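You operate a simulated robot arm through the tools that you are given. There is no shell and no other tool. Be economical: measure what you need, move in short steps, check, and stop when the job is done.

You run a simulated two-armed robot. Do the job below in one go: nothing can be reset, and whatever is moved stays where it is left.

JOB
Add the stew from the cream tub to the steel pan, cover it and heat it till it steams.
Fine: hold the tub while you pull its lid off; both stay on the counter; steel lid on before you switch on; do not let it boil; switch the hob off.

The check looks at the end state, three seconds after you hand in, the way a careful person would. Anything else that was tipped, shoved, dropped, spilled or broken makes it a failure. Lids that push on must go on centred and level and be pressed home; caps that screw on are set level and turned clockwise until they are tight.

ROBOT AND FRAMES
Two 7-joint arms with two-finger parallel grippers on one trunk, on a base that drives. Base frame: it is fixed to the floor where the robot stands at the start and does not move with it; the origin is under the middle of the robot, x ahead of it, y to its left, z up. Lengths are in mm, angles in rad, forces in N, time in s.
The left shoulder is at the start at [69, 128, 1203], the right one opposite. Places, roughly: counter [600, 0, 900]; on key [400, -300, 1000]; more key [500, -400, 1000]; melt key [400, -200, 1000]; zone key [400, -300, 1000]; less key [400, -300, 1000]; lock key [500, -400, 1000]; warm key [500, -500, 1000]. Payload 1.57 kg a hand.
The tool frame of a hand sits at the grasp point between the pads (the TCP): z along the fingers, y along the line on which they close. The tips reach 30 mm beyond it. The gripper opens to 80 mm. The fingers are 17 mm wide and 12 mm thick; the gripper's body (40 by 82 mm) begins 80 mm behind the TCP.
Orientation is that of the tool frame in the base frame, as a unit quaternion [w, x, y, z]. With the fingers straight down and closing along the base's y, the tool's x points along the base's -x, its y along +y and its z along -z.

CONTROLS
- The arms move only by the tool jog_arm. It takes "left_series", "right_series" or both (then of equal length, played together; a hand with none holds still); each is a list that holds one entry, the list of rows, each a list of 7 numbers: the shift along the tool's x, y, z in mm, then the turn, a rotation vector about the tool's x, y, z in rad, then the opening, from 0 (shut) to 1 (fully open). In form: [[[tx, ty, tz, wx, wy, wz, gripper], ...]]. A call has 1 to 8 rows; each row is the pose to reach, as a shift and turn from the pose commanded when the call began, along the tool's axes at that moment. A row lasts 0.2 s, in which the tool goes at most 50 mm and 0.15 rad; a call with a longer step from one row to the next is refused whole, and so is a gripper value outside its range. Where a pose cannot be reached the arm comes as near as it can. A force on the tool above 40 N (or 10 N above the force at the start of the call, whichever is more), or a blocked arm, ends the call early, and 0.2 s more pass. Each finger travels about 153 mm/s and halts on what it meets, pressing with about 32 N; the grip force reading is that of the motor and also rises with nothing between the fingers. The clock runs only during rows and for 0.2 s after the last one: add rows that repeat a pose to give the fingers time. The reply holds the time, the measured pose of the TCP, the force on the tool along the base axes, the opening and the grip force, in the units named above and with some noise, and new pictures: "views" is both (left out), scene, wrist or none (wrist: the cameras of the hands that moved).
- Cameras (640 x 400 px; columns grow to the right, rows downward): "scene" is now at [136.8, -22.5, 1437.8]; the picture's right is [-0.22, -0.97, -0.01], its down [-0.56, 0.13, -0.82] and it looks along [0.80, -0.18, -0.57] (base axes); focal length 214 px, centre (320, 200). "left" rides on the left gripper at [72, 6, -122] in its tool frame; the picture's right is [-0.09, 1.00, 0.00], its down [-0.84, -0.08, -0.54] and it looks along [-0.54, -0.05, 0.84] (tool axes); focal length 238 px, centre (320, 200). "right" rides on the right gripper at [72, -7, -122] in its tool frame; the picture's right is [0.09, 1.00, 0.00], its down [-0.84, 0.08, -0.54] and it looks along [-0.54, 0.05, 0.84] (tool axes); focal length 238 px, centre (320, 200). There is no depth. A picture from a camera that has moved, and an enlarged one, comes with that camera's place and axes in the base frame and with its lens. The place of the scene camera against the robot may be out by one fixed shift of up to 12 mm in any direction.
- move_column(by): slides the trunk up (or, below 0, down) by that many mm; the arms and the scene camera ride with it, the base frame stays. It gives what a move gives, with no picture.
- drive_base(legs): drives the robot by 1 to 6 legs, each [ahead, left, turn to the left] in mm, mm and rad, along the robot's own axes; the way and the turn of a leg run together, so that a leg with both is an arc; at most 1500 mm and 3.142 rad a leg. The arms and the cameras ride along, it lands a little off, and it stops where it bumps. It gives what a move gives, and a new picture of the scene camera.
- head_to(pan, tilt): turns the head with the scene camera to pan (to the left, within 1.501 rad either way) and tilt (down, from -0.506 to 1.204), counted from straight ahead of the robot. It gives what a move gives, and a new picture of the scene camera.
- close_up(camera, box): a new picture of the part [left, top, right, bottom] of that camera's present view, enlarged. It takes no simulated time.
- sign_off(): hands the job in; it is judged then, once.

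Work in short steps. Places have to be worked out from the pictures, the camera data and where the tool is seen: move nearer, look again, correct. Check each grasp and each placing, and mend what went wrong. You have 120 turns and 170 pictures in all, those below and enlarged ones among them. Open the grippers and draw the arms clear of the work before you hand the job in, unless the task says otherwise; then end with one line.

The tools are called after "Request:" as name(argument=value, ...) on one line, values as JSON. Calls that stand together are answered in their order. jog_arm: Moves the arms, as the interface text tells. Its arguments: {"type":"object","properties":{"left_series":{"type":"array","items":{"type":"array","items":{"type":"array","items":{"type":"number"}}}},"right_series":{"type":"array","items":{"type":"array","items":{"type":"array","items":{"type":"number"}}}},"views":{"type":"string","enum":["both","scene","wrist","none"]}},"required":[]} The other tools are called the same way: move_column (by) slides the trunk up or down; drive_base (legs) drives the base; head_to (pan, tilt) turns the head that bears the scene camera; close_up (camera, box) takes an enlarged picture of a part of a camera's view; sign_off () hands the job in.

At the start:

```text
clock: 0.0
left_tool_pos: [430.3, 123.9, 1354.9]
left_ee_rot: [0.001, 0.0, 1.0, -0.001]
left_wrist_force: [0.5, -0.6, 0.5]
left_opening: 79.8
left_grasp_force: 0.1
right_tool_pos: [380.1, -276.9, 1345.0]
right_ee_rot: [0.0, 0.001, 1.0, 0.001]
right_wrist_force: [0.9, -0.2, 0.0]
right_opening: 80.1
right_grasp_force: 0.1
trunk travel left (down, up): [-775.0, 165.0]
robot x, y, heading: [-0.9, 0.5, -0.0]
head pan, tilt: [-0.225, 0.609]
```

scene: 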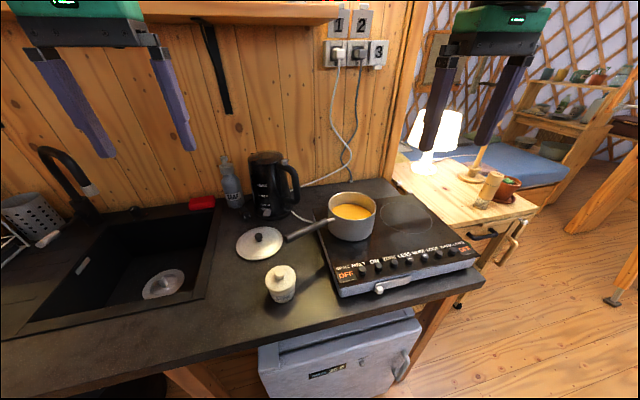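
right: 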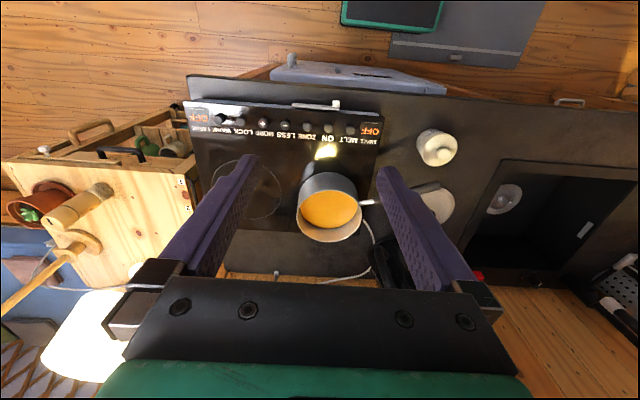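
left: 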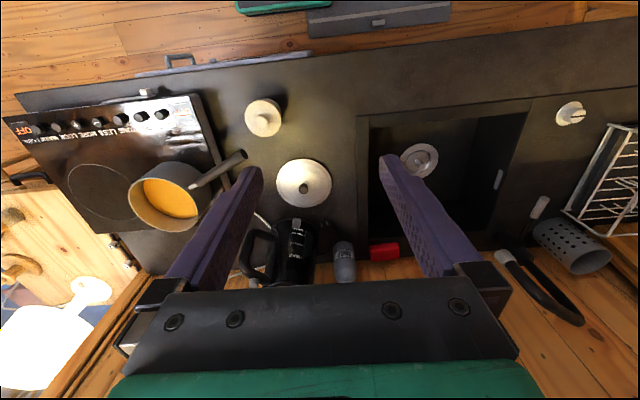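

I start with enlarged looks at the hob keys, the tub and the pan to read the labels and layout.

Request:
close_up(camera="scene", box=[310, 180, 490, 300])

Request:
close_up(camera="scene", box=[220, 200, 340, 310])

Request:
close_up(camera="scene", box=[280, 0, 420, 220])

Request:
close_up(camera="right", box=[180, 90, 470, 250])

```text
3.33 times, centred on (400, 240) of scene
camera zoom: at [136.8, -22.5, 1437.8], right [-0.22, -0.97, -0.01], down [-0.56, 0.13, -0.82], along [0.8, -0.18, -0.57], focal length 715 px, centre (53, 67)
```

zoom: 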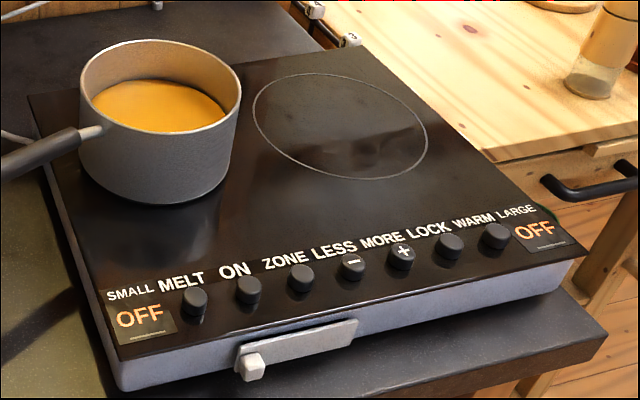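

```text
3.64 times, centred on (280, 255) of scene
camera zoom: at [136.8, -22.5, 1437.8], right [-0.22, -0.97, -0.01], down [-0.56, 0.13, -0.82], along [0.8, -0.18, -0.57], focal length 780 px, centre (466, 0)
```

zoom: 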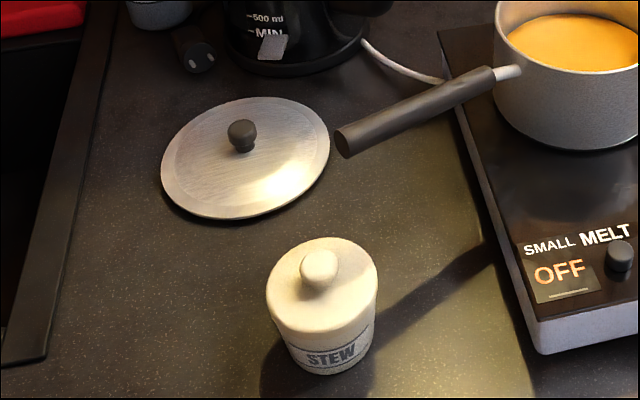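

```text
1.82 times, centred on (350, 110) of scene
camera zoom: at [136.8, -22.5, 1437.8], right [-0.22, -0.97, -0.01], down [-0.56, 0.13, -0.82], along [0.8, -0.18, -0.57], focal length 390 px, centre (266, 364)
```

zoom: 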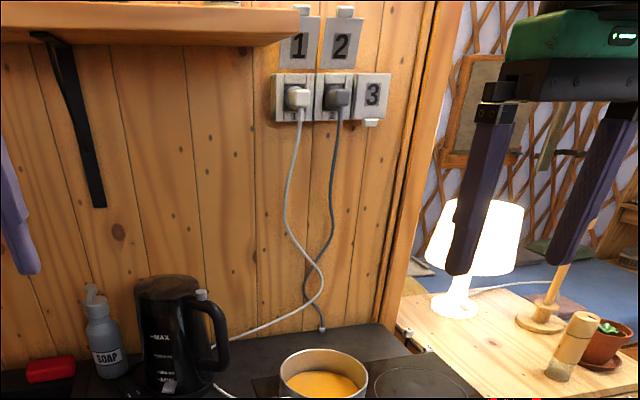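

```text
2.21 times, centred on (325, 170) of right
camera zoom: at [308.9, -284.4, 1467.7], right [-0.09, 1.0, 0.0], down [0.84, 0.08, 0.54], along [0.54, 0.05, -0.84], focal length 526 px, centre (309, 266)
```

zoom: 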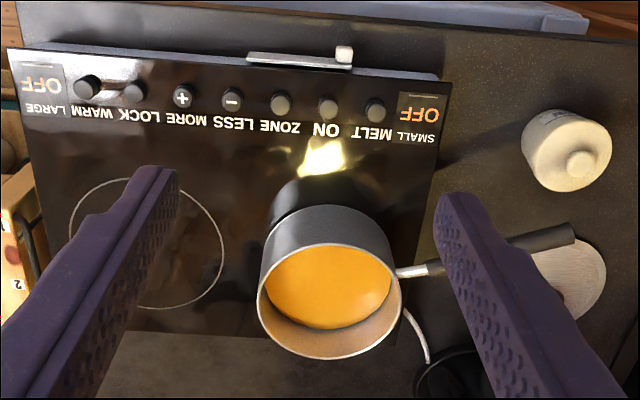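

The tub is around (480, 0) with its knob near z≈980, the pan near (650,-250), the steel lid near (690,60). I look down to see the counter edge relative to the robot's base.

Request:
head_to(pan=-0.1, tilt=1.15)

```text
clock: 1.0
left_tool_pos: [432.2, 129.0, 1353.9]
left_ee_rot: [0.001, -0.001, 1.0, -0.002]
left_wrist_force: [0.3, 0.0, 0.6]
left_opening: 80.2
left_grasp_force: 0.1
right_tool_pos: [379.6, -270.7, 1345.1]
right_ee_rot: [0.0, -0.001, 1.0, -0.001]
right_wrist_force: [-0.6, 0.8, 0.5]
right_opening: 80.0
right_grasp_force: 0.0
trunk travel left (down, up): [-775.0, 165.0]
robot x, y, heading: [0.6, 0.3, -0.002]
head pan, tilt: [-0.099, 1.15]
camera scene: at [110.2, -8.5, 1397.0], right [-0.1, -0.99, 0.0], down [-0.91, 0.09, -0.41], along [0.41, -0.04, -0.91], focal length 214 px, centre (320, 200)
```

scene: 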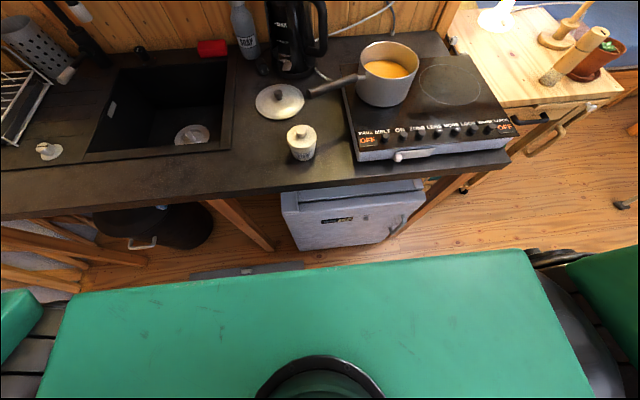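

The base front seems to end ≈80 mm short of the fridge front. I drive 45 mm ahead and 110 mm right so that both tub and pan are central.

Request:
drive_base(legs=[[45, -110, 0]])

Request:
head_to(pan=0.0, tilt=0.85)

```text
clock: 2.2
left_tool_pos: [471.6, 11.2, 1354.6]
left_ee_rot: [0.002, -0.001, 1.0, 0.001]
left_wrist_force: [-1.3, -1.6, -0.2]
left_opening: 80.0
left_grasp_force: 0.1
right_tool_pos: [421.5, -388.1, 1344.2]
right_ee_rot: [0.001, 0.001, 1.0, 0.001]
right_wrist_force: [-0.2, -1.0, -0.8]
right_opening: 80.3
right_grasp_force: 0.0
trunk travel left (down, up): [-775.0, 165.0]
robot x, y, heading: [42.6, -111.9, 0.002]
head pan, tilt: [-0.099, 1.15]
camera scene: at [151.8, -119.8, 1396.4], right [-0.1, -0.99, -0.01], down [-0.91, 0.09, -0.41], along [0.41, -0.04, -0.91], focal length 214 px, centre (320, 200)
```

scene: 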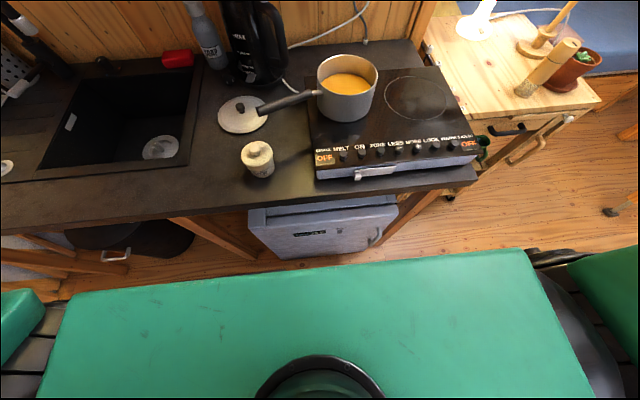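

```text
clock: 3.0
left_tool_pos: [476.4, 16.0, 1352.7]
left_ee_rot: [0.0, 0.0, 1.0, -0.001]
left_wrist_force: [0.5, 0.0, 1.1]
left_opening: 79.7
left_grasp_force: 0.1
right_tool_pos: [424.3, -385.2, 1344.1]
right_ee_rot: [0.0, 0.001, 1.0, -0.001]
right_wrist_force: [0.3, -0.1, 0.3]
right_opening: 80.3
right_grasp_force: 0.1
trunk travel left (down, up): [-775.0, 165.0]
robot x, y, heading: [43.1, -116.3, 0.001]
head pan, tilt: [0.0, 0.85]
camera scene: at [175.1, -109.6, 1416.8], right [0.0, -1.0, 0.0], down [-0.75, 0.0, -0.66], along [0.66, 0.0, -0.75], focal length 214 px, centre (320, 200)
```

scene: 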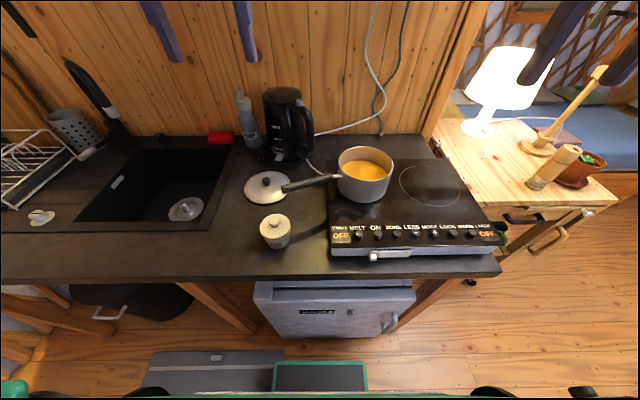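

The base is still clear of the fridge. I zoom in the left wrist view, now above the tub, and use it with the scene view to triangulate.

Request:
close_up(camera="left", box=[160, 0, 480, 200])

Request:
close_up(camera="scene", box=[230, 130, 410, 280])

Request:
close_up(camera="right", box=[240, 60, 560, 260])

```text
2.00 times, centred on (320, 100) of left
camera zoom: at [405.2, 22.3, 1473.9], right [0.09, 1.0, 0.0], down [0.84, -0.08, 0.54], along [0.54, -0.05, -0.84], focal length 477 px, centre (320, 400)
```

zoom: 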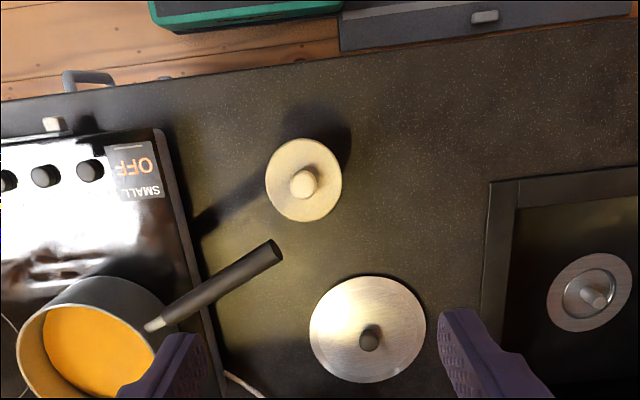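

```text
2.67 times, centred on (320, 205) of scene
camera zoom: at [175.1, -109.6, 1416.8], right [0.0, -1.0, 0.0], down [-0.75, 0.0, -0.66], along [0.66, 0.0, -0.75], focal length 572 px, centre (320, 187)
```

zoom: 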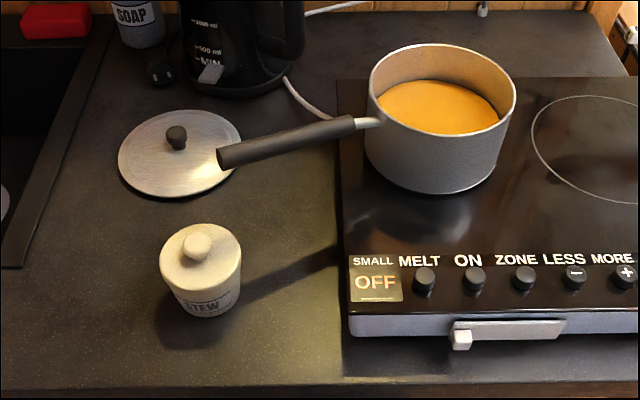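

```text
2.00 times, centred on (400, 160) of right
camera zoom: at [354.8, -392.0, 1467.3], right [-0.09, 1.0, 0.0], down [0.84, 0.08, 0.54], along [0.54, 0.05, -0.84], focal length 477 px, centre (160, 280)
```

zoom: 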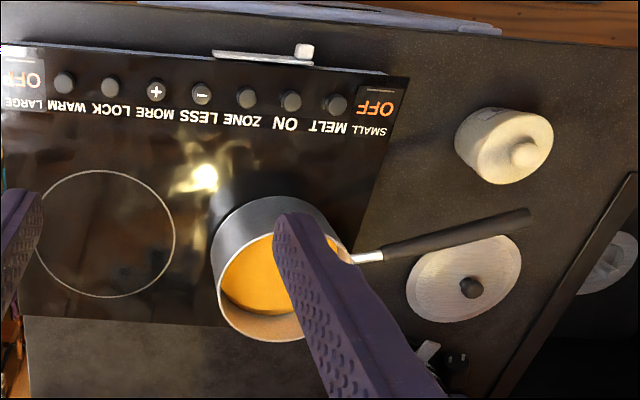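

Triangulation puts the tub's knob at (477,-1,≈981), body mid about z≈918. I swing the left hand to a forward, 30°-down pose in front of the tub.

Request:
jog_arm(left_series=[[[12, -2, 48, 0, -0.131, 0, 1], [24, -4, 96, 0, -0.262, 0, 1], [36, -6, 144, 0, -0.393, 0, 1], [50, -8, 190, 0, -0.524, 0, 1], [62, -10, 236, 0, -0.655, 0, 1], [74, -12, 282, 0, -0.786, 0, 1], [86, -14, 325, 0, -0.917, 0, 1], [96, -17, 365, 0, -1.047, 0, 1]]])

```text
clock: 4.8
left_tool_pos: [454.1, -88.0, 1096.4]
left_ee_rot: [0.455, -0.001, 0.89, -0.003]
left_wrist_force: [-0.1, 0.0, 0.3]
left_opening: 79.9
left_grasp_force: 0.0
left hand out of reach, approached as far as the arm can: row 4, 5, 6, 7, 8
right_tool_pos: [425.1, -383.0, 1345.6]
right_ee_rot: [0.0, 0.0, 1.0, -0.001]
right_wrist_force: [-0.6, 0.5, 0.9]
right_opening: 80.1
right_grasp_force: 0.1
trunk travel left (down, up): [-775.0, 165.0]
robot x, y, heading: [42.5, -110.1, -0.003]
head pan, tilt: [0.0, 0.85]
camera scene: at [173.9, -107.5, 1417.1], right [0.0, -1.0, 0.0], down [-0.75, 0.0, -0.66], along [0.66, 0.0, -0.75], focal length 214 px, centre (320, 200)
camera left: at [313.0, -82.2, 1109.4], right [0.05, 1.0, 0.07], down [0.05, -0.07, 1.0], along [1.0, -0.05, -0.05], focal length 238 px, centre (320, 200)
```

scene: 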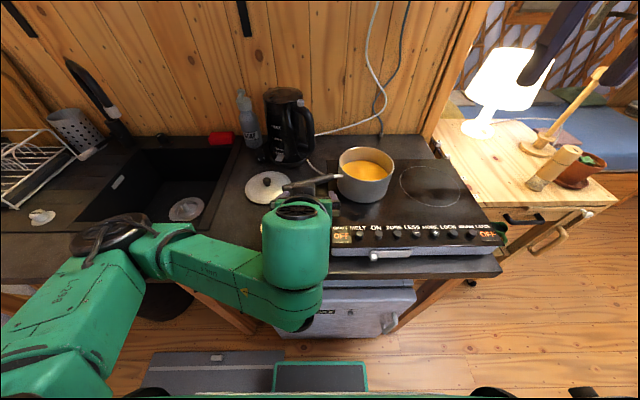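
left: 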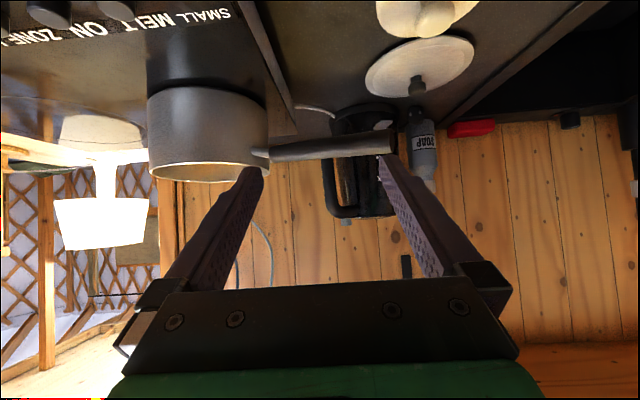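

The forward pose folds the arm too tightly this near. I'll approach the tub from front-left instead: yaw the left hand 60° to the right while moving it up-left.

Request:
jog_arm(left_series=[[[6, 27, -4, 0.106, 0, 0.077, 1], [11, 54, -8, 0.212, 0, 0.154, 1], [17, 82, -13, 0.318, 0, 0.23, 1], [22, 109, -17, 0.424, 0, 0.307, 1], [28, 136, -21, 0.53, 0, 0.384, 1], [33, 163, -26, 0.636, 0, 0.46, 1], [39, 191, -30, 0.742, 0, 0.537, 1], [45, 218, -34, 0.848, 0, 0.614, 1]]])

```text
clock: 5.7
left_tool_pos: [467.2, -34.9, 1062.5]
left_ee_rot: [0.467, 0.22, 0.856, 0.046]
left_wrist_force: [0.2, -0.2, -0.4]
left_opening: 80.1
left_grasp_force: 0.1
left hand out of reach, approached as far as the arm can: row 1, 2, 3, 4
right_tool_pos: [425.9, -381.2, 1345.3]
right_ee_rot: [-0.001, 0.001, 1.0, -0.002]
right_wrist_force: [1.0, 0.2, -0.5]
right_opening: 80.0
right_grasp_force: 0.1
trunk travel left (down, up): [-775.0, 165.0]
robot x, y, heading: [41.8, -113.7, 0.001]
head pan, tilt: [0.0, 0.85]
stopped in row 4 (left hand): the arm was blocked; the commanded pose is now the measured one
camera scene: at [175.3, -106.0, 1416.9], right [0.0, -1.0, 0.0], down [-0.75, 0.0, -0.66], along [0.66, 0.0, -0.75], focal length 214 px, centre (320, 200)
camera left: at [337.4, 16.5, 1075.0], right [0.37, 0.86, 0.36], down [-0.08, -0.35, 0.93], along [0.92, -0.38, -0.07], focal length 238 px, centre (320, 200)
```

scene: 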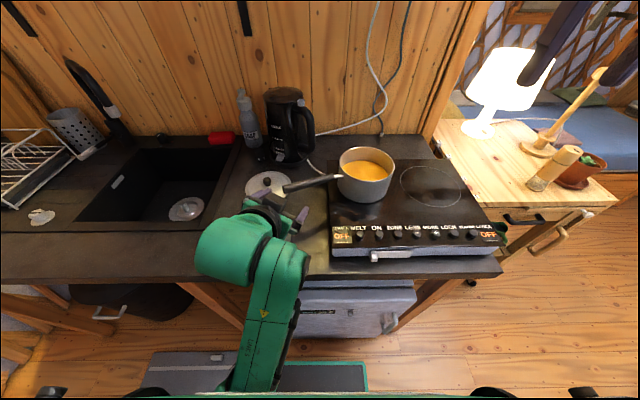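
left: 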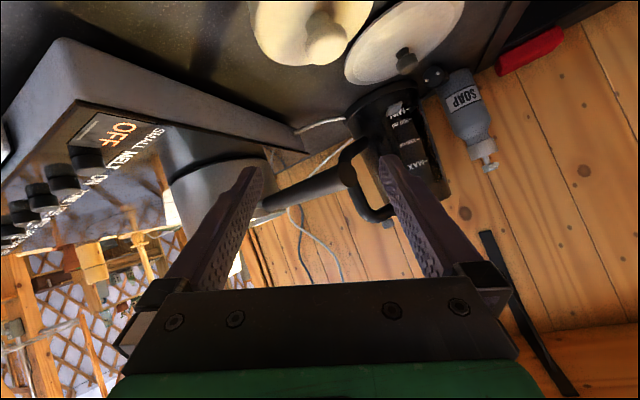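

The arm reconfigured and is blocked, likely by the counter edge. I raise the trunk to lift everything clear.

Request:
move_column(by=150)

Request:
head_to(pan=0.0, tilt=0.95)

```text
clock: 7.5
left_tool_pos: [467.0, -36.7, 1211.4]
left_ee_rot: [0.467, 0.221, 0.855, 0.046]
left_wrist_force: [0.1, 0.0, 0.6]
left_opening: 79.9
left_grasp_force: 0.0
right_tool_pos: [425.2, -383.1, 1494.7]
right_ee_rot: [0.0, 0.001, 1.0, -0.001]
right_wrist_force: [-0.5, 0.1, -0.6]
right_opening: 80.1
right_grasp_force: 0.0
trunk travel left (down, up): [-925.0, 15.0]
robot x, y, heading: [44.3, -112.2, -0.002]
head pan, tilt: [0.0, 0.85]
```

```text
clock: 8.2
left_tool_pos: [467.5, -36.3, 1212.2]
left_ee_rot: [0.467, 0.219, 0.855, 0.047]
left_wrist_force: [0.1, -0.3, -0.5]
left_opening: 80.2
left_grasp_force: 0.0
right_tool_pos: [423.8, -383.7, 1494.8]
right_ee_rot: [0.0, 0.001, 1.0, -0.001]
right_wrist_force: [0.5, 0.2, 0.1]
right_opening: 80.0
right_grasp_force: 0.1
trunk travel left (down, up): [-925.0, 15.0]
robot x, y, heading: [43.6, -113.1, -0.009]
head pan, tilt: [0.0, 0.949]
camera scene: at [168.7, -107.9, 1559.5], right [0.0, -1.0, 0.0], down [-0.81, 0.0, -0.58], along [0.58, 0.0, -0.81], focal length 214 px, centre (320, 200)
```

scene: 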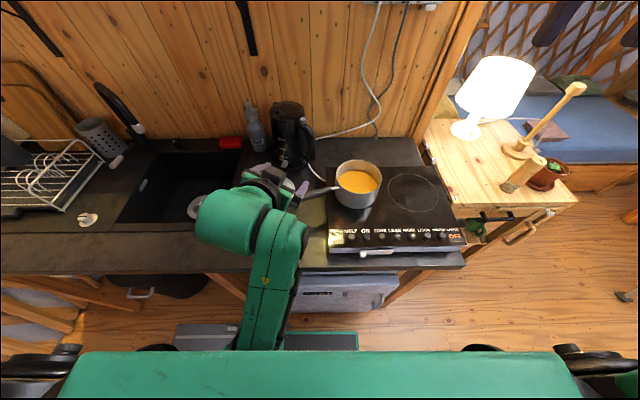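

The arm is free now. I finish the yaw to the 60° front-left approach direction, moving toward (420,100,1120).

Request:
jog_arm(left_series=[[[19, 10, 0, 0.09, -0.014, 0.022, 1], [38, 20, -1, 0.18, -0.028, 0.043, 1], [57, 30, -1, 0.27, -0.042, 0.065, 1], [75, 40, -2, 0.36, -0.056, 0.086, 1], [94, 50, -2, 0.45, -0.07, 0.108, 1], [113, 60, -3, 0.54, -0.085, 0.13, 1], [132, 70, -3, 0.63, -0.1, 0.151, 1], [151, 80, -4, 0.721, -0.113, 0.173, 1]]])

```text
clock: 8.6
left_tool_pos: [471.9, -7.9, 1186.4]
left_ee_rot: [0.449, 0.316, 0.828, 0.116]
left_wrist_force: [1.3, -0.1, 0.4]
left_opening: 80.0
left_grasp_force: 0.1
left hand out of reach, approached as far as the arm can: row 1, 2
right_tool_pos: [424.0, -381.7, 1495.5]
right_ee_rot: [0.0, 0.001, 1.0, -0.001]
right_wrist_force: [-0.2, 0.7, 0.5]
right_opening: 79.9
right_grasp_force: 0.1
trunk travel left (down, up): [-925.0, 15.0]
robot x, y, heading: [44.9, -109.7, -0.001]
head pan, tilt: [0.0, 0.949]
stopped in row 2 (left hand): the arm was blocked; the commanded pose is now the measured one
camera scene: at [168.2, -106.7, 1559.5], right [0.0, -1.0, 0.0], down [-0.81, 0.0, -0.58], along [0.58, 0.0, -0.81], focal length 214 px, centre (320, 200)
camera left: at [348.6, 53.3, 1210.7], right [0.46, 0.71, 0.53], down [-0.14, -0.53, 0.83], along [0.88, -0.46, -0.14], focal length 238 px, centre (320, 200)
```

scene: 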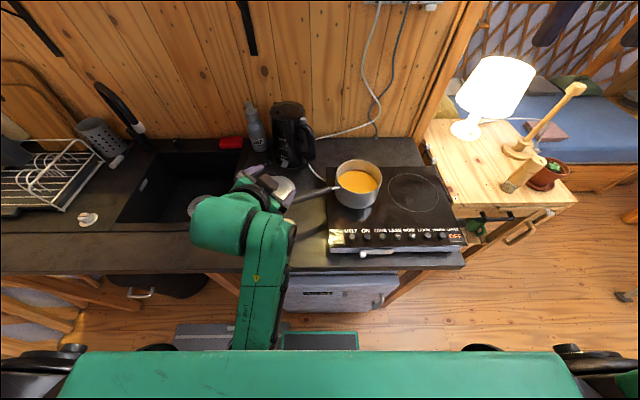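
left: 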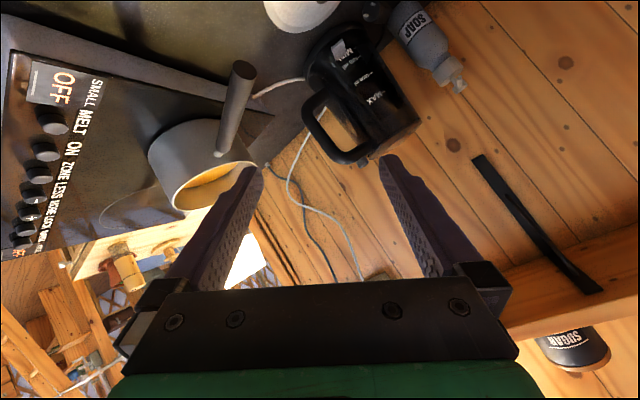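

It's still self-blocked near the torso, so I need more distance from the counter. I check for free floor to the left-rear and right-rear before backing off.

Request:
head_to(pan=1.5, tilt=0.6)

Request:
head_to(pan=-1.5, tilt=0.6)

```text
clock: 10.2
left_tool_pos: [473.4, -9.9, 1188.1]
left_ee_rot: [0.45, 0.316, 0.827, 0.116]
left_wrist_force: [0.1, -0.2, -0.3]
left_opening: 80.1
left_grasp_force: 0.1
right_tool_pos: [424.0, -382.7, 1496.0]
right_ee_rot: [0.0, 0.001, 1.0, -0.001]
right_wrist_force: [-0.1, 0.5, 0.4]
right_opening: 80.1
right_grasp_force: 0.0
trunk travel left (down, up): [-925.0, 15.0]
robot x, y, heading: [38.6, -113.9, 0.001]
head pan, tilt: [1.499, 0.6]
camera scene: at [102.4, -19.8, 1587.9], right [1.0, -0.07, 0.0], down [-0.04, -0.56, -0.83], along [0.06, 0.82, -0.56], focal length 214 px, centre (320, 200)
```

scene: 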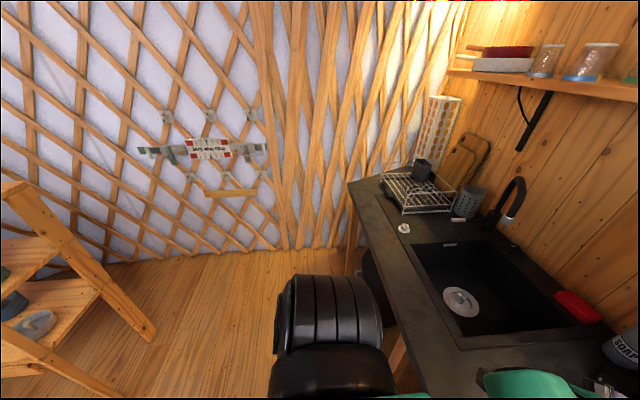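

```text
clock: 12.8
left_tool_pos: [473.5, -9.7, 1187.5]
left_ee_rot: [0.45, 0.316, 0.828, 0.114]
left_wrist_force: [0.7, 0.4, -1.1]
left_opening: 80.0
left_grasp_force: 0.1
right_tool_pos: [423.7, -382.6, 1493.9]
right_ee_rot: [0.0, 0.0, 1.0, -0.001]
right_wrist_force: [-0.2, -0.6, 0.3]
right_opening: 80.0
right_grasp_force: 0.0
trunk travel left (down, up): [-925.0, 15.0]
robot x, y, heading: [44.0, -111.7, 0.006]
head pan, tilt: [-1.499, 0.6]
camera scene: at [102.3, -196.0, 1587.9], right [-1.0, -0.07, 0.0], down [-0.04, 0.56, -0.83], along [0.06, -0.82, -0.56], focal length 214 px, centre (320, 200)
```

scene: 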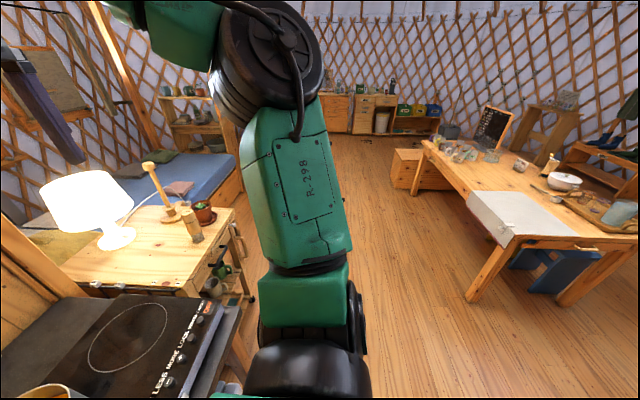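

Floor behind is clear for some 700 mm. I back off 230 mm and face the head ahead again.

Request:
drive_base(legs=[[-230, 0, 0]])

Request:
head_to(pan=0.0, tilt=0.75)

```text
clock: 14.5
left_tool_pos: [244.7, -10.4, 1185.8]
left_ee_rot: [0.448, 0.318, 0.827, 0.114]
left_wrist_force: [0.7, -0.5, 0.2]
left_opening: 80.3
left_grasp_force: 0.0
right_tool_pos: [195.5, -384.7, 1493.6]
right_ee_rot: [-0.003, 0.004, 1.0, -0.001]
right_wrist_force: [0.3, -0.2, -0.2]
right_opening: 80.1
right_grasp_force: 0.1
trunk travel left (down, up): [-925.0, 15.0]
robot x, y, heading: [-189.6, -112.5, -0.006]
head pan, tilt: [-1.499, 0.6]
camera scene: at [-125.9, -195.7, 1587.7], right [-1.0, -0.07, 0.0], down [-0.04, 0.56, -0.82], along [0.05, -0.82, -0.57], focal length 214 px, centre (320, 200)
```

scene: 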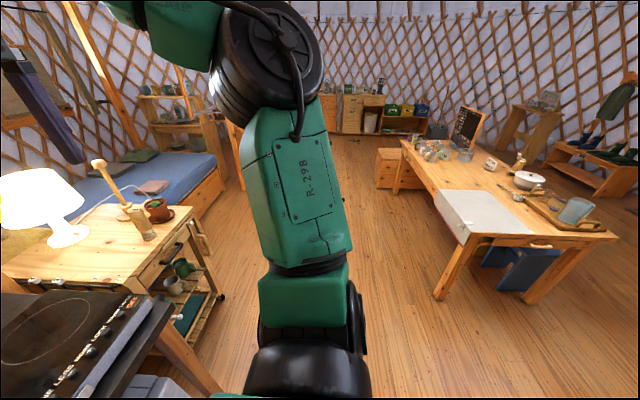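

```text
clock: 16.1
left_tool_pos: [240.4, -10.3, 1187.8]
left_ee_rot: [0.45, 0.319, 0.827, 0.114]
left_wrist_force: [-0.5, 0.7, -0.3]
left_opening: 79.9
left_grasp_force: 0.1
right_tool_pos: [190.2, -384.3, 1495.4]
right_ee_rot: [0.0, 0.003, 1.0, -0.001]
right_wrist_force: [-0.3, -0.4, -0.4]
right_opening: 80.0
right_grasp_force: 0.0
trunk travel left (down, up): [-925.0, 15.0]
robot x, y, heading: [-189.5, -112.4, -0.009]
head pan, tilt: [0.0, 0.75]
camera scene: at [-54.5, -107.9, 1575.1], right [-0.01, -1.0, 0.0], down [-0.68, 0.0, -0.73], along [0.73, 0.0, -0.68], focal length 214 px, centre (320, 200)
```

scene: 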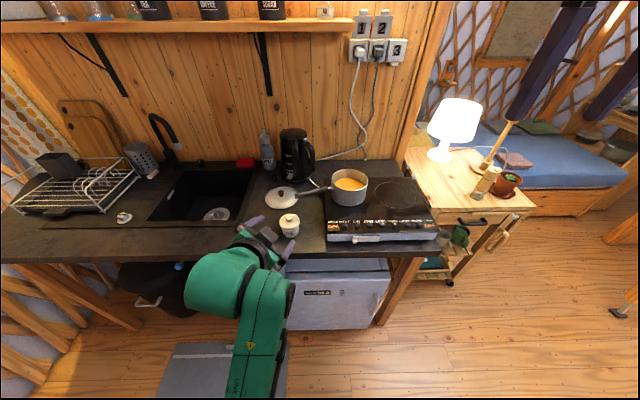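

Now with distance I unfold the left hand toward (340,100,1180) at yaw 30° right, pitch 30° down.

Request:
jog_arm(left_series=[[[4, 15, 9, 0.038, -0.023, -0.049, 1], [9, 31, 18, 0.076, -0.046, -0.098, 1], [13, 46, 28, 0.114, -0.069, -0.147, 1], [18, 61, 37, 0.152, -0.092, -0.196, 1], [22, 77, 46, 0.19, -0.115, -0.245, 1], [26, 92, 55, 0.228, -0.138, -0.294, 1], [31, 107, 64, 0.267, -0.16, -0.343, 1], [35, 123, 74, 0.305, -0.183, -0.393, 1]]], views="scene")

```text
clock: 17.9
left_tool_pos: [341.1, 99.9, 1179.9]
left_ee_rot: [0.483, 0.225, 0.836, -0.133]
left_wrist_force: [-0.3, -0.2, 0.5]
left_opening: 80.1
left_grasp_force: 0.1
right_tool_pos: [191.3, -384.8, 1494.6]
right_ee_rot: [-0.001, 0.004, 1.0, -0.002]
right_wrist_force: [0.2, -0.3, -0.6]
right_opening: 79.8
right_grasp_force: 0.0
trunk travel left (down, up): [-925.0, 15.0]
robot x, y, heading: [-189.7, -109.4, -0.003]
head pan, tilt: [0.0, 0.75]
camera scene: at [-53.0, -106.5, 1574.9], right [0.0, -1.0, 0.0], down [-0.68, 0.0, -0.73], along [0.73, 0.0, -0.68], focal length 214 px, centre (320, 200)
```

scene: 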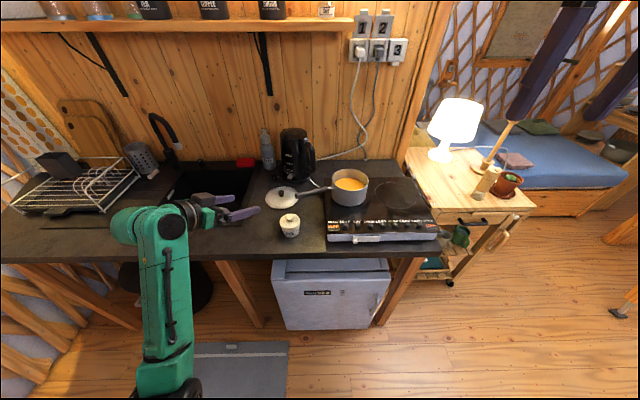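

Reached exactly, elbow out left. I lower the trunk 120 mm to bring the shoulder nearer to working height.

Request:
move_column(by=-120)

```text
clock: 19.4
left_tool_pos: [340.7, 98.5, 1060.7]
left_ee_rot: [0.483, 0.225, 0.836, -0.131]
left_wrist_force: [-0.7, 0.4, -0.1]
left_opening: 79.9
left_grasp_force: 0.1
right_tool_pos: [191.8, -383.7, 1374.3]
right_ee_rot: [-0.001, 0.004, 1.0, 0.0]
right_wrist_force: [0.6, -0.1, -0.4]
right_opening: 79.9
right_grasp_force: 0.2
trunk travel left (down, up): [-805.0, 135.0]
robot x, y, heading: [-190.1, -110.0, -0.007]
head pan, tilt: [0.0, 0.75]
```

Now to a pre-grasp point 110 mm short of the tub along the tool axis.

Request:
jog_arm(left_series=[[[14, -6, 35, 0, 0, 0, 1], [28, -13, 70, 0, 0, 0, 1], [42, -19, 104, 0, 0, 0, 1], [42, -19, 104, 0, 0, 0, 1]]], views="both")

```text
clock: 20.4
left_tool_pos: [389.8, 47.0, 972.8]
left_ee_rot: [0.483, 0.225, 0.836, -0.132]
left_wrist_force: [1.2, 0.8, -0.4]
left_opening: 80.0
left_grasp_force: 0.1
right_tool_pos: [190.8, -384.2, 1375.4]
right_ee_rot: [-0.001, 0.003, 1.0, -0.001]
right_wrist_force: [-1.1, 0.3, 0.9]
right_opening: 80.0
right_grasp_force: 0.0
trunk travel left (down, up): [-805.0, 135.0]
robot x, y, heading: [-189.3, -114.1, -0.003]
head pan, tilt: [0.0, 0.75]
camera scene: at [-54.1, -107.7, 1455.0], right [0.0, -1.0, 0.0], down [-0.68, 0.0, -0.73], along [0.73, 0.0, -0.68], focal length 214 px, centre (320, 200)
camera left: at [271.2, 124.9, 971.5], right [0.54, 0.84, 0.08], down [-0.08, -0.04, 1.0], along [0.84, -0.54, 0.05], focal length 238 px, centre (320, 200)
```

scene: 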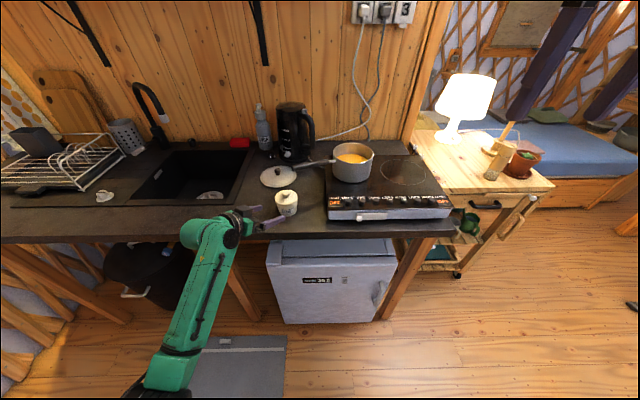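
left: 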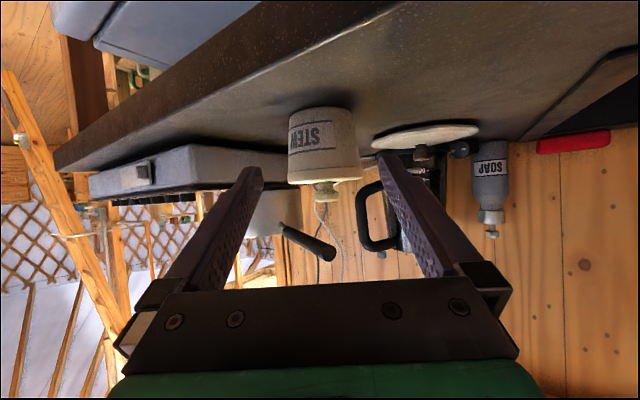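

The tub is nicely between the fingers. Zooming in to measure its bottom, seam and knob.

Request:
close_up(camera="left", box=[260, 90, 400, 220])

```text
3.08 times, centred on (330, 155) of left
camera zoom: at [271.2, 124.9, 971.5], right [0.54, 0.84, 0.08], down [-0.08, -0.04, 1.0], along [0.84, -0.54, 0.05], focal length 733 px, centre (289, 338)
```

zoom: 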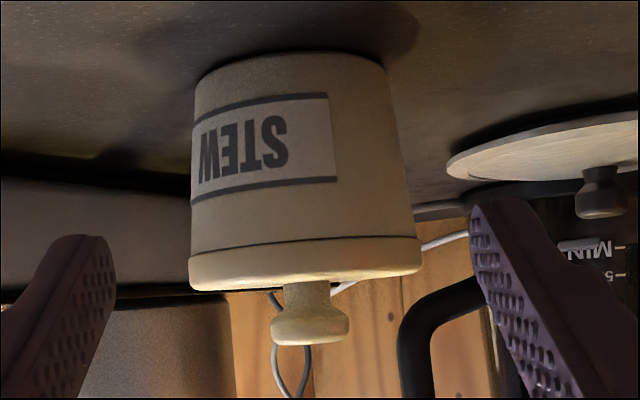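

Tub: base z≈901, lid seam ≈954, knob 975–985, body ≈67 mm across; it's +2 mm off the tool's centre line. I descend to z≈927, then slide in horizontally.

Request:
jog_arm(left_series=[[[20, 2, 11, 0, 0, 0, 1], [40, 2, 23, 0, 0, 0, 1], [27, 2, 45, 0, 0, 0, 1], [15, 2, 66, 0, 0, 0, 1], [15, 2, 66, 0, 0, 0, 1]]], views="wrist")

```text
clock: 21.6
left_tool_pos: [435.1, 25.3, 926.5]
left_ee_rot: [0.484, 0.225, 0.836, -0.131]
left_wrist_force: [-0.8, -0.3, -0.1]
left_opening: 80.1
left_grasp_force: 0.1
right_tool_pos: [190.4, -382.7, 1375.5]
right_ee_rot: [0.0, 0.003, 1.0, -0.001]
right_wrist_force: [-0.1, 0.1, -0.4]
right_opening: 80.1
right_grasp_force: 0.1
trunk travel left (down, up): [-805.0, 135.0]
robot x, y, heading: [-188.3, -113.1, -0.003]
head pan, tilt: [0.0, 0.75]
camera left: at [315.5, 101.8, 924.8], right [0.54, 0.84, 0.08], down [-0.08, -0.04, 1.0], along [0.84, -0.54, 0.05], focal length 238 px, centre (320, 200)
```

left: 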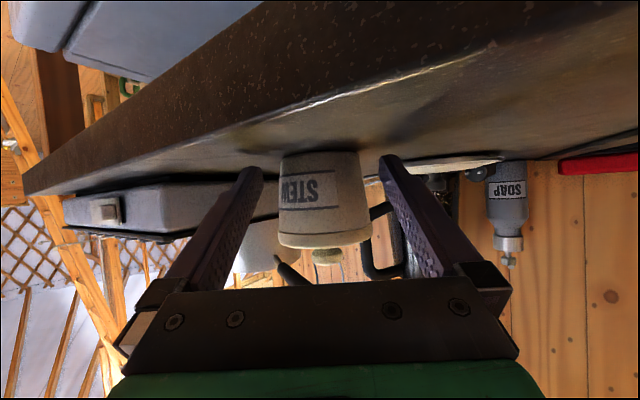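

Tub is centred between the fingertips. I move in the remaining 46 mm.

Request:
jog_arm(left_series=[[[-8, 0, 14, 0, 0, 0, 1], [-16, 0, 27, 0, 0, 0, 1], [-23, 0, 40, 0, 0, 0, 1], [-23, 0, 40, 0, 0, 0, 1]]], views="wrist")

```text
clock: 22.6
left_tool_pos: [474.7, 1.4, 927.0]
left_ee_rot: [0.483, 0.226, 0.836, -0.132]
left_wrist_force: [0.2, 0.1, 0.7]
left_opening: 80.0
left_grasp_force: 0.0
right_tool_pos: [190.1, -384.8, 1374.6]
right_ee_rot: [-0.001, 0.003, 1.0, -0.001]
right_wrist_force: [0.0, 0.3, 0.3]
right_opening: 79.9
right_grasp_force: 0.1
trunk travel left (down, up): [-805.0, 135.0]
robot x, y, heading: [-190.1, -110.2, -0.006]
head pan, tilt: [0.0, 0.75]
camera left: at [356.2, 78.3, 925.2], right [0.54, 0.84, 0.08], down [-0.08, -0.04, 1.0], along [0.84, -0.54, 0.05], focal length 238 px, centre (320, 200)
```

left: 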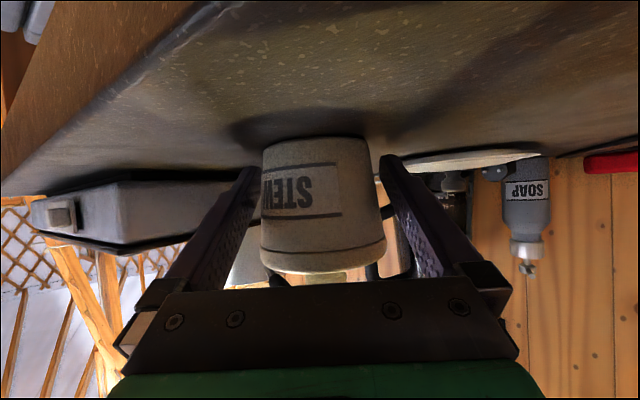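

The tub is between the pads; I close the left gripper.

Request:
jog_arm(left_series=[[[0, 0, 0, 0, 0, 0, 0.7], [0, 0, 0, 0, 0, 0, 0.4], [0, 0, 0, 0, 0, 0, 0.4]]], views="wrist")

```text
clock: 23.4
left_tool_pos: [474.4, 2.0, 927.2]
left_ee_rot: [0.483, 0.226, 0.836, -0.132]
left_wrist_force: [-0.4, -0.1, 1.1]
left_opening: 69.4
left_grasp_force: 31.8
right_tool_pos: [189.7, -383.8, 1374.6]
right_ee_rot: [-0.001, 0.004, 1.0, -0.001]
right_wrist_force: [0.2, 0.0, -0.1]
right_opening: 79.9
right_grasp_force: 0.1
trunk travel left (down, up): [-805.0, 135.0]
robot x, y, heading: [-187.9, -109.0, -0.006]
head pan, tilt: [0.0, 0.75]
camera left: at [356.0, 78.3, 925.3], right [0.54, 0.84, 0.08], down [-0.08, -0.04, 1.0], along [0.84, -0.54, 0.05], focal length 238 px, centre (320, 200)
```

left: 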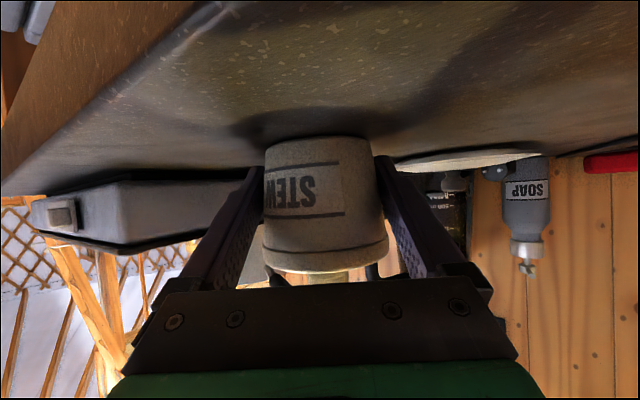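

Tub held (69 mm, 32 N). Now the right hand: I bring it toward the knob with a 45°-down tool yawed 32° left, first to an intermediate point.

Request:
jog_arm(right_series=[[[-19, 30, 27, -0.027, -0.096, -0.066, 0.5], [-38, 59, 54, -0.055, -0.191, -0.132, 0.5], [-56, 89, 81, -0.082, -0.287, -0.198, 0.5], [-75, 118, 108, -0.11, -0.382, -0.265, 0.5], [-94, 148, 134, -0.137, -0.478, -0.331, 0.5], [-112, 178, 161, -0.164, -0.573, -0.397, 0.5], [-131, 207, 188, -0.192, -0.669, -0.463, 0.5], [-150, 237, 215, -0.219, -0.764, -0.529, 0.5]]])

```text
clock: 25.2
left_tool_pos: [473.2, 2.2, 926.9]
left_ee_rot: [0.483, 0.225, 0.836, -0.131]
left_wrist_force: [2.9, 0.4, 1.9]
left_opening: 69.0
left_grasp_force: 31.7
right_tool_pos: [341.1, -150.6, 1156.9]
right_ee_rot: [0.367, -0.252, 0.889, 0.105]
right_wrist_force: [0.1, -0.1, -0.3]
right_opening: 40.1
right_grasp_force: 0.1
trunk travel left (down, up): [-805.0, 135.0]
robot x, y, heading: [-192.5, -112.0, -0.006]
head pan, tilt: [0.0, 0.75]
camera scene: at [-53.2, -107.6, 1455.0], right [-0.01, -1.0, 0.0], down [-0.68, 0.0, -0.73], along [0.73, 0.0, -0.68], focal length 214 px, centre (320, 200)
camera right: at [229.5, -228.4, 1194.0], right [-0.58, 0.81, -0.06], down [0.14, 0.18, 0.97], along [0.8, 0.56, -0.22], focal length 238 px, centre (320, 200)
```

scene: 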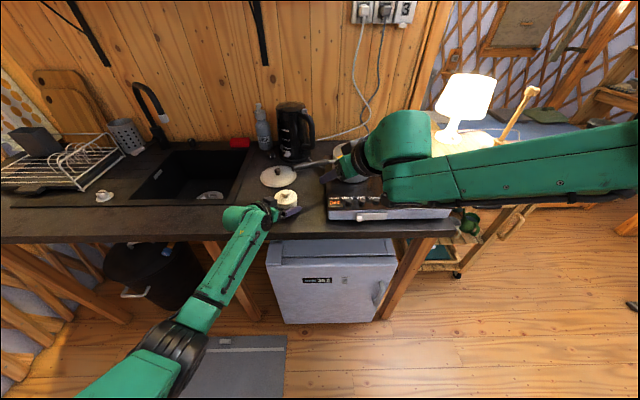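
right: 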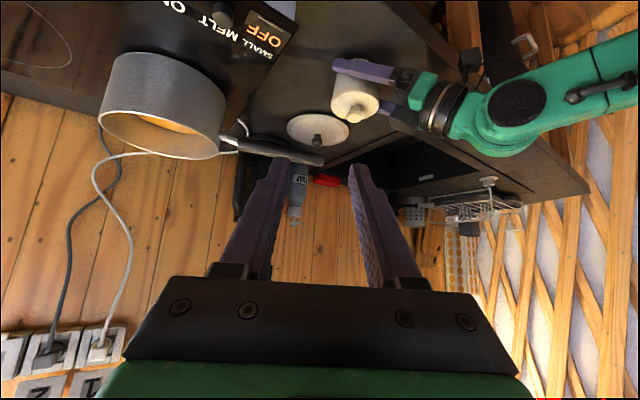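

Reached. Next to the pre-grasp 100 mm up-axis of the knob.

Request:
jog_arm(right_series=[[[-4, 14, 35, 0, 0, 0, 0.5], [-7, 28, 70, 0, 0, 0, 0.5], [-11, 42, 105, 0, 0, 0, 0.5], [-15, 56, 140, 0, 0, 0, 0.5], [-15, 56, 140, 0, 0, 0, 0.5]]], views="wrist")

Request:
close_up(camera="right", box=[220, 60, 420, 185])

```text
clock: 26.4
left_tool_pos: [474.8, 1.8, 927.3]
left_ee_rot: [0.483, 0.225, 0.836, -0.131]
left_wrist_force: [-1.0, -0.3, 0.6]
left_opening: 69.2
left_grasp_force: 31.7
right_tool_pos: [367.2, -104.9, 1096.8]
right_ee_rot: [0.368, -0.252, 0.889, 0.103]
right_wrist_force: [-0.1, -1.1, 0.1]
right_opening: 40.1
right_grasp_force: 0.0
right hand out of reach, approached as far as the arm can: row 2, 3, 4, 5
trunk travel left (down, up): [-805.0, 135.0]
robot x, y, heading: [-188.6, -112.7, -0.005]
head pan, tilt: [0.0, 0.75]
camera right: at [256.2, -182.9, 1133.0], right [-0.58, 0.81, -0.07], down [0.14, 0.18, 0.97], along [0.8, 0.55, -0.21], focal length 238 px, centre (320, 200)
```

right: 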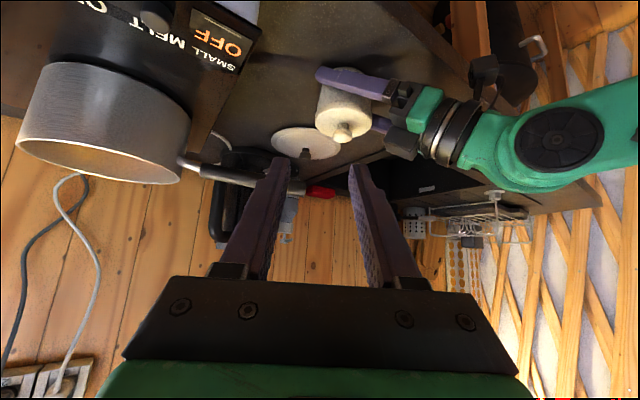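

```text
3.20 times, centred on (320, 122) of right
camera zoom: at [256.2, -182.9, 1133.0], right [-0.58, 0.81, -0.07], down [0.14, 0.18, 0.97], along [0.8, 0.55, -0.21], focal length 763 px, centre (320, 448)
```

zoom: 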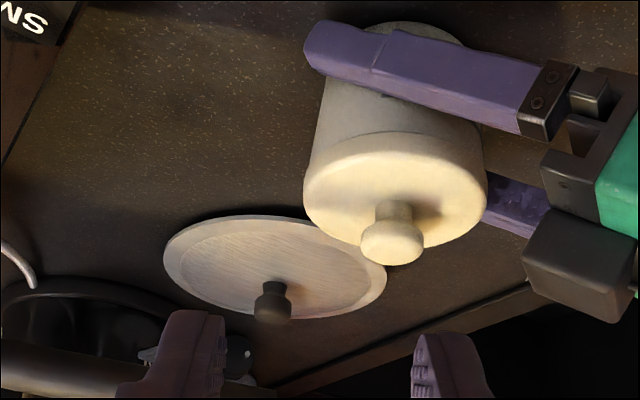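

Out of reach in this elbow-up posture. I draw the right hand back low on its own side, to let the arm change to the elbow-out posture that worked for the left.

Request:
jog_arm(right_series=[[[22, -18, -19, -0.044, 0, -0.044, 0.5], [44, -37, -38, -0.088, 0, -0.088, 0.5], [65, -55, -56, -0.133, 0, -0.133, 0.5], [87, -73, -75, -0.177, 0, -0.177, 0.5], [109, -91, -94, -0.221, 0, -0.221, 0.5], [130, -110, -113, -0.265, 0, -0.265, 0.5], [152, -128, -131, -0.31, 0, -0.31, 0.5], [174, -146, -150, -0.354, 0, -0.354, 0.5]]], views="scene")

```text
clock: 28.2
left_tool_pos: [473.0, 0.7, 928.2]
left_ee_rot: [0.483, 0.225, 0.836, -0.131]
left_wrist_force: [-1.7, 0.0, 0.3]
left_opening: 69.3
left_grasp_force: 32.3
right_tool_pos: [248.6, -347.0, 1078.0]
right_ee_rot: [0.33, -0.465, 0.799, 0.191]
right_wrist_force: [-0.6, -1.1, 0.0]
right_opening: 40.3
right_grasp_force: 0.1
trunk travel left (down, up): [-805.0, 135.0]
robot x, y, heading: [-189.4, -110.8, -0.002]
head pan, tilt: [0.0, 0.75]
camera scene: at [-54.5, -109.4, 1455.1], right [0.0, -1.0, 0.0], down [-0.68, 0.0, -0.73], along [0.73, 0.0, -0.68], focal length 214 px, centre (320, 200)
```

scene: 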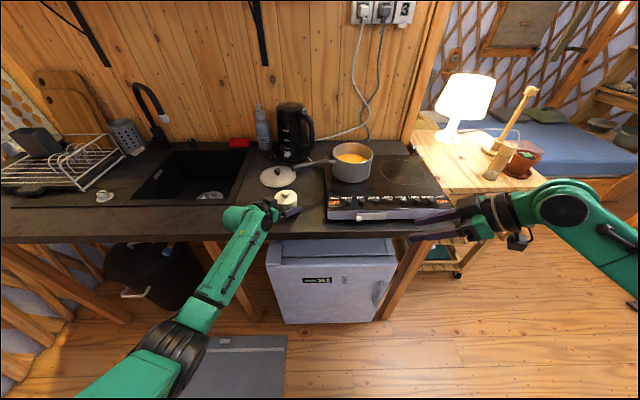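

Now try going toward the knob in this 60°-yawed orientation.

Request:
jog_arm(right_series=[[[-25, -4, 27, 0, 0, 0, 0.5], [-50, -8, 53, 0, 0, 0, 0.5], [-74, -12, 80, 0, 0, 0, 0.5], [-99, -16, 106, 0, 0, 0, 0.5], [-124, -21, 133, 0, 0, 0, 0.5], [-149, -25, 159, 0, 0, 0, 0.5], [-173, -29, 186, 0, 0, 0, 0.5], [-198, -33, 212, 0, 0, 0, 0.5]]], views="scene")

```text
clock: 30.0
left_tool_pos: [474.4, 2.2, 927.1]
left_ee_rot: [0.484, 0.225, 0.836, -0.132]
left_wrist_force: [0.9, 0.2, 1.7]
left_opening: 69.2
left_grasp_force: 32.0
right_tool_pos: [423.0, -109.7, 1070.4]
right_ee_rot: [0.329, -0.464, 0.8, 0.19]
right_wrist_force: [-0.3, -0.2, 0.7]
right_opening: 39.8
right_grasp_force: 0.0
trunk travel left (down, up): [-805.0, 135.0]
robot x, y, heading: [-187.3, -111.1, -0.007]
head pan, tilt: [0.0, 0.75]
camera scene: at [-53.8, -106.3, 1455.0], right [-0.01, -1.0, 0.0], down [-0.68, 0.0, -0.73], along [0.73, 0.0, -0.68], focal length 214 px, centre (320, 200)
```

scene: 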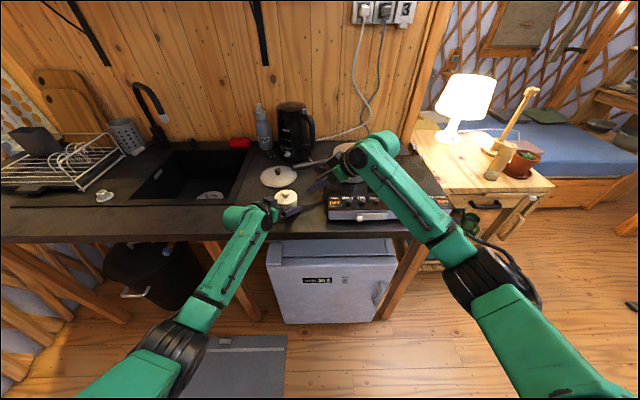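

The arm is now in a good posture. I zoom the right wrist view to fix the knob's place.

Request:
close_up(camera="right", box=[220, 60, 420, 185])

```text
3.20 times, centred on (320, 122) of right
camera zoom: at [361.8, -233.4, 1106.5], right [-0.9, 0.44, -0.07], down [0.04, 0.22, 0.97], along [0.44, 0.87, -0.22], focal length 763 px, centre (320, 448)
```

zoom: 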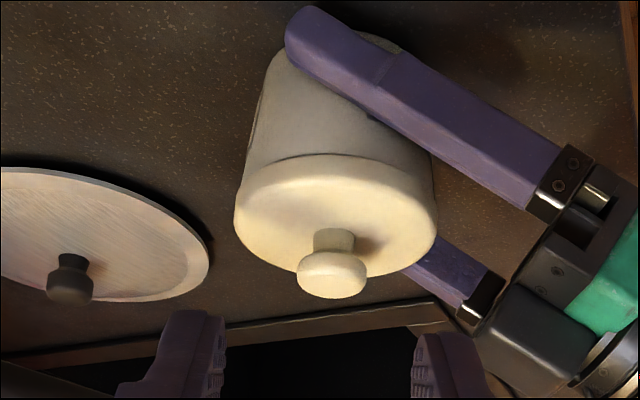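

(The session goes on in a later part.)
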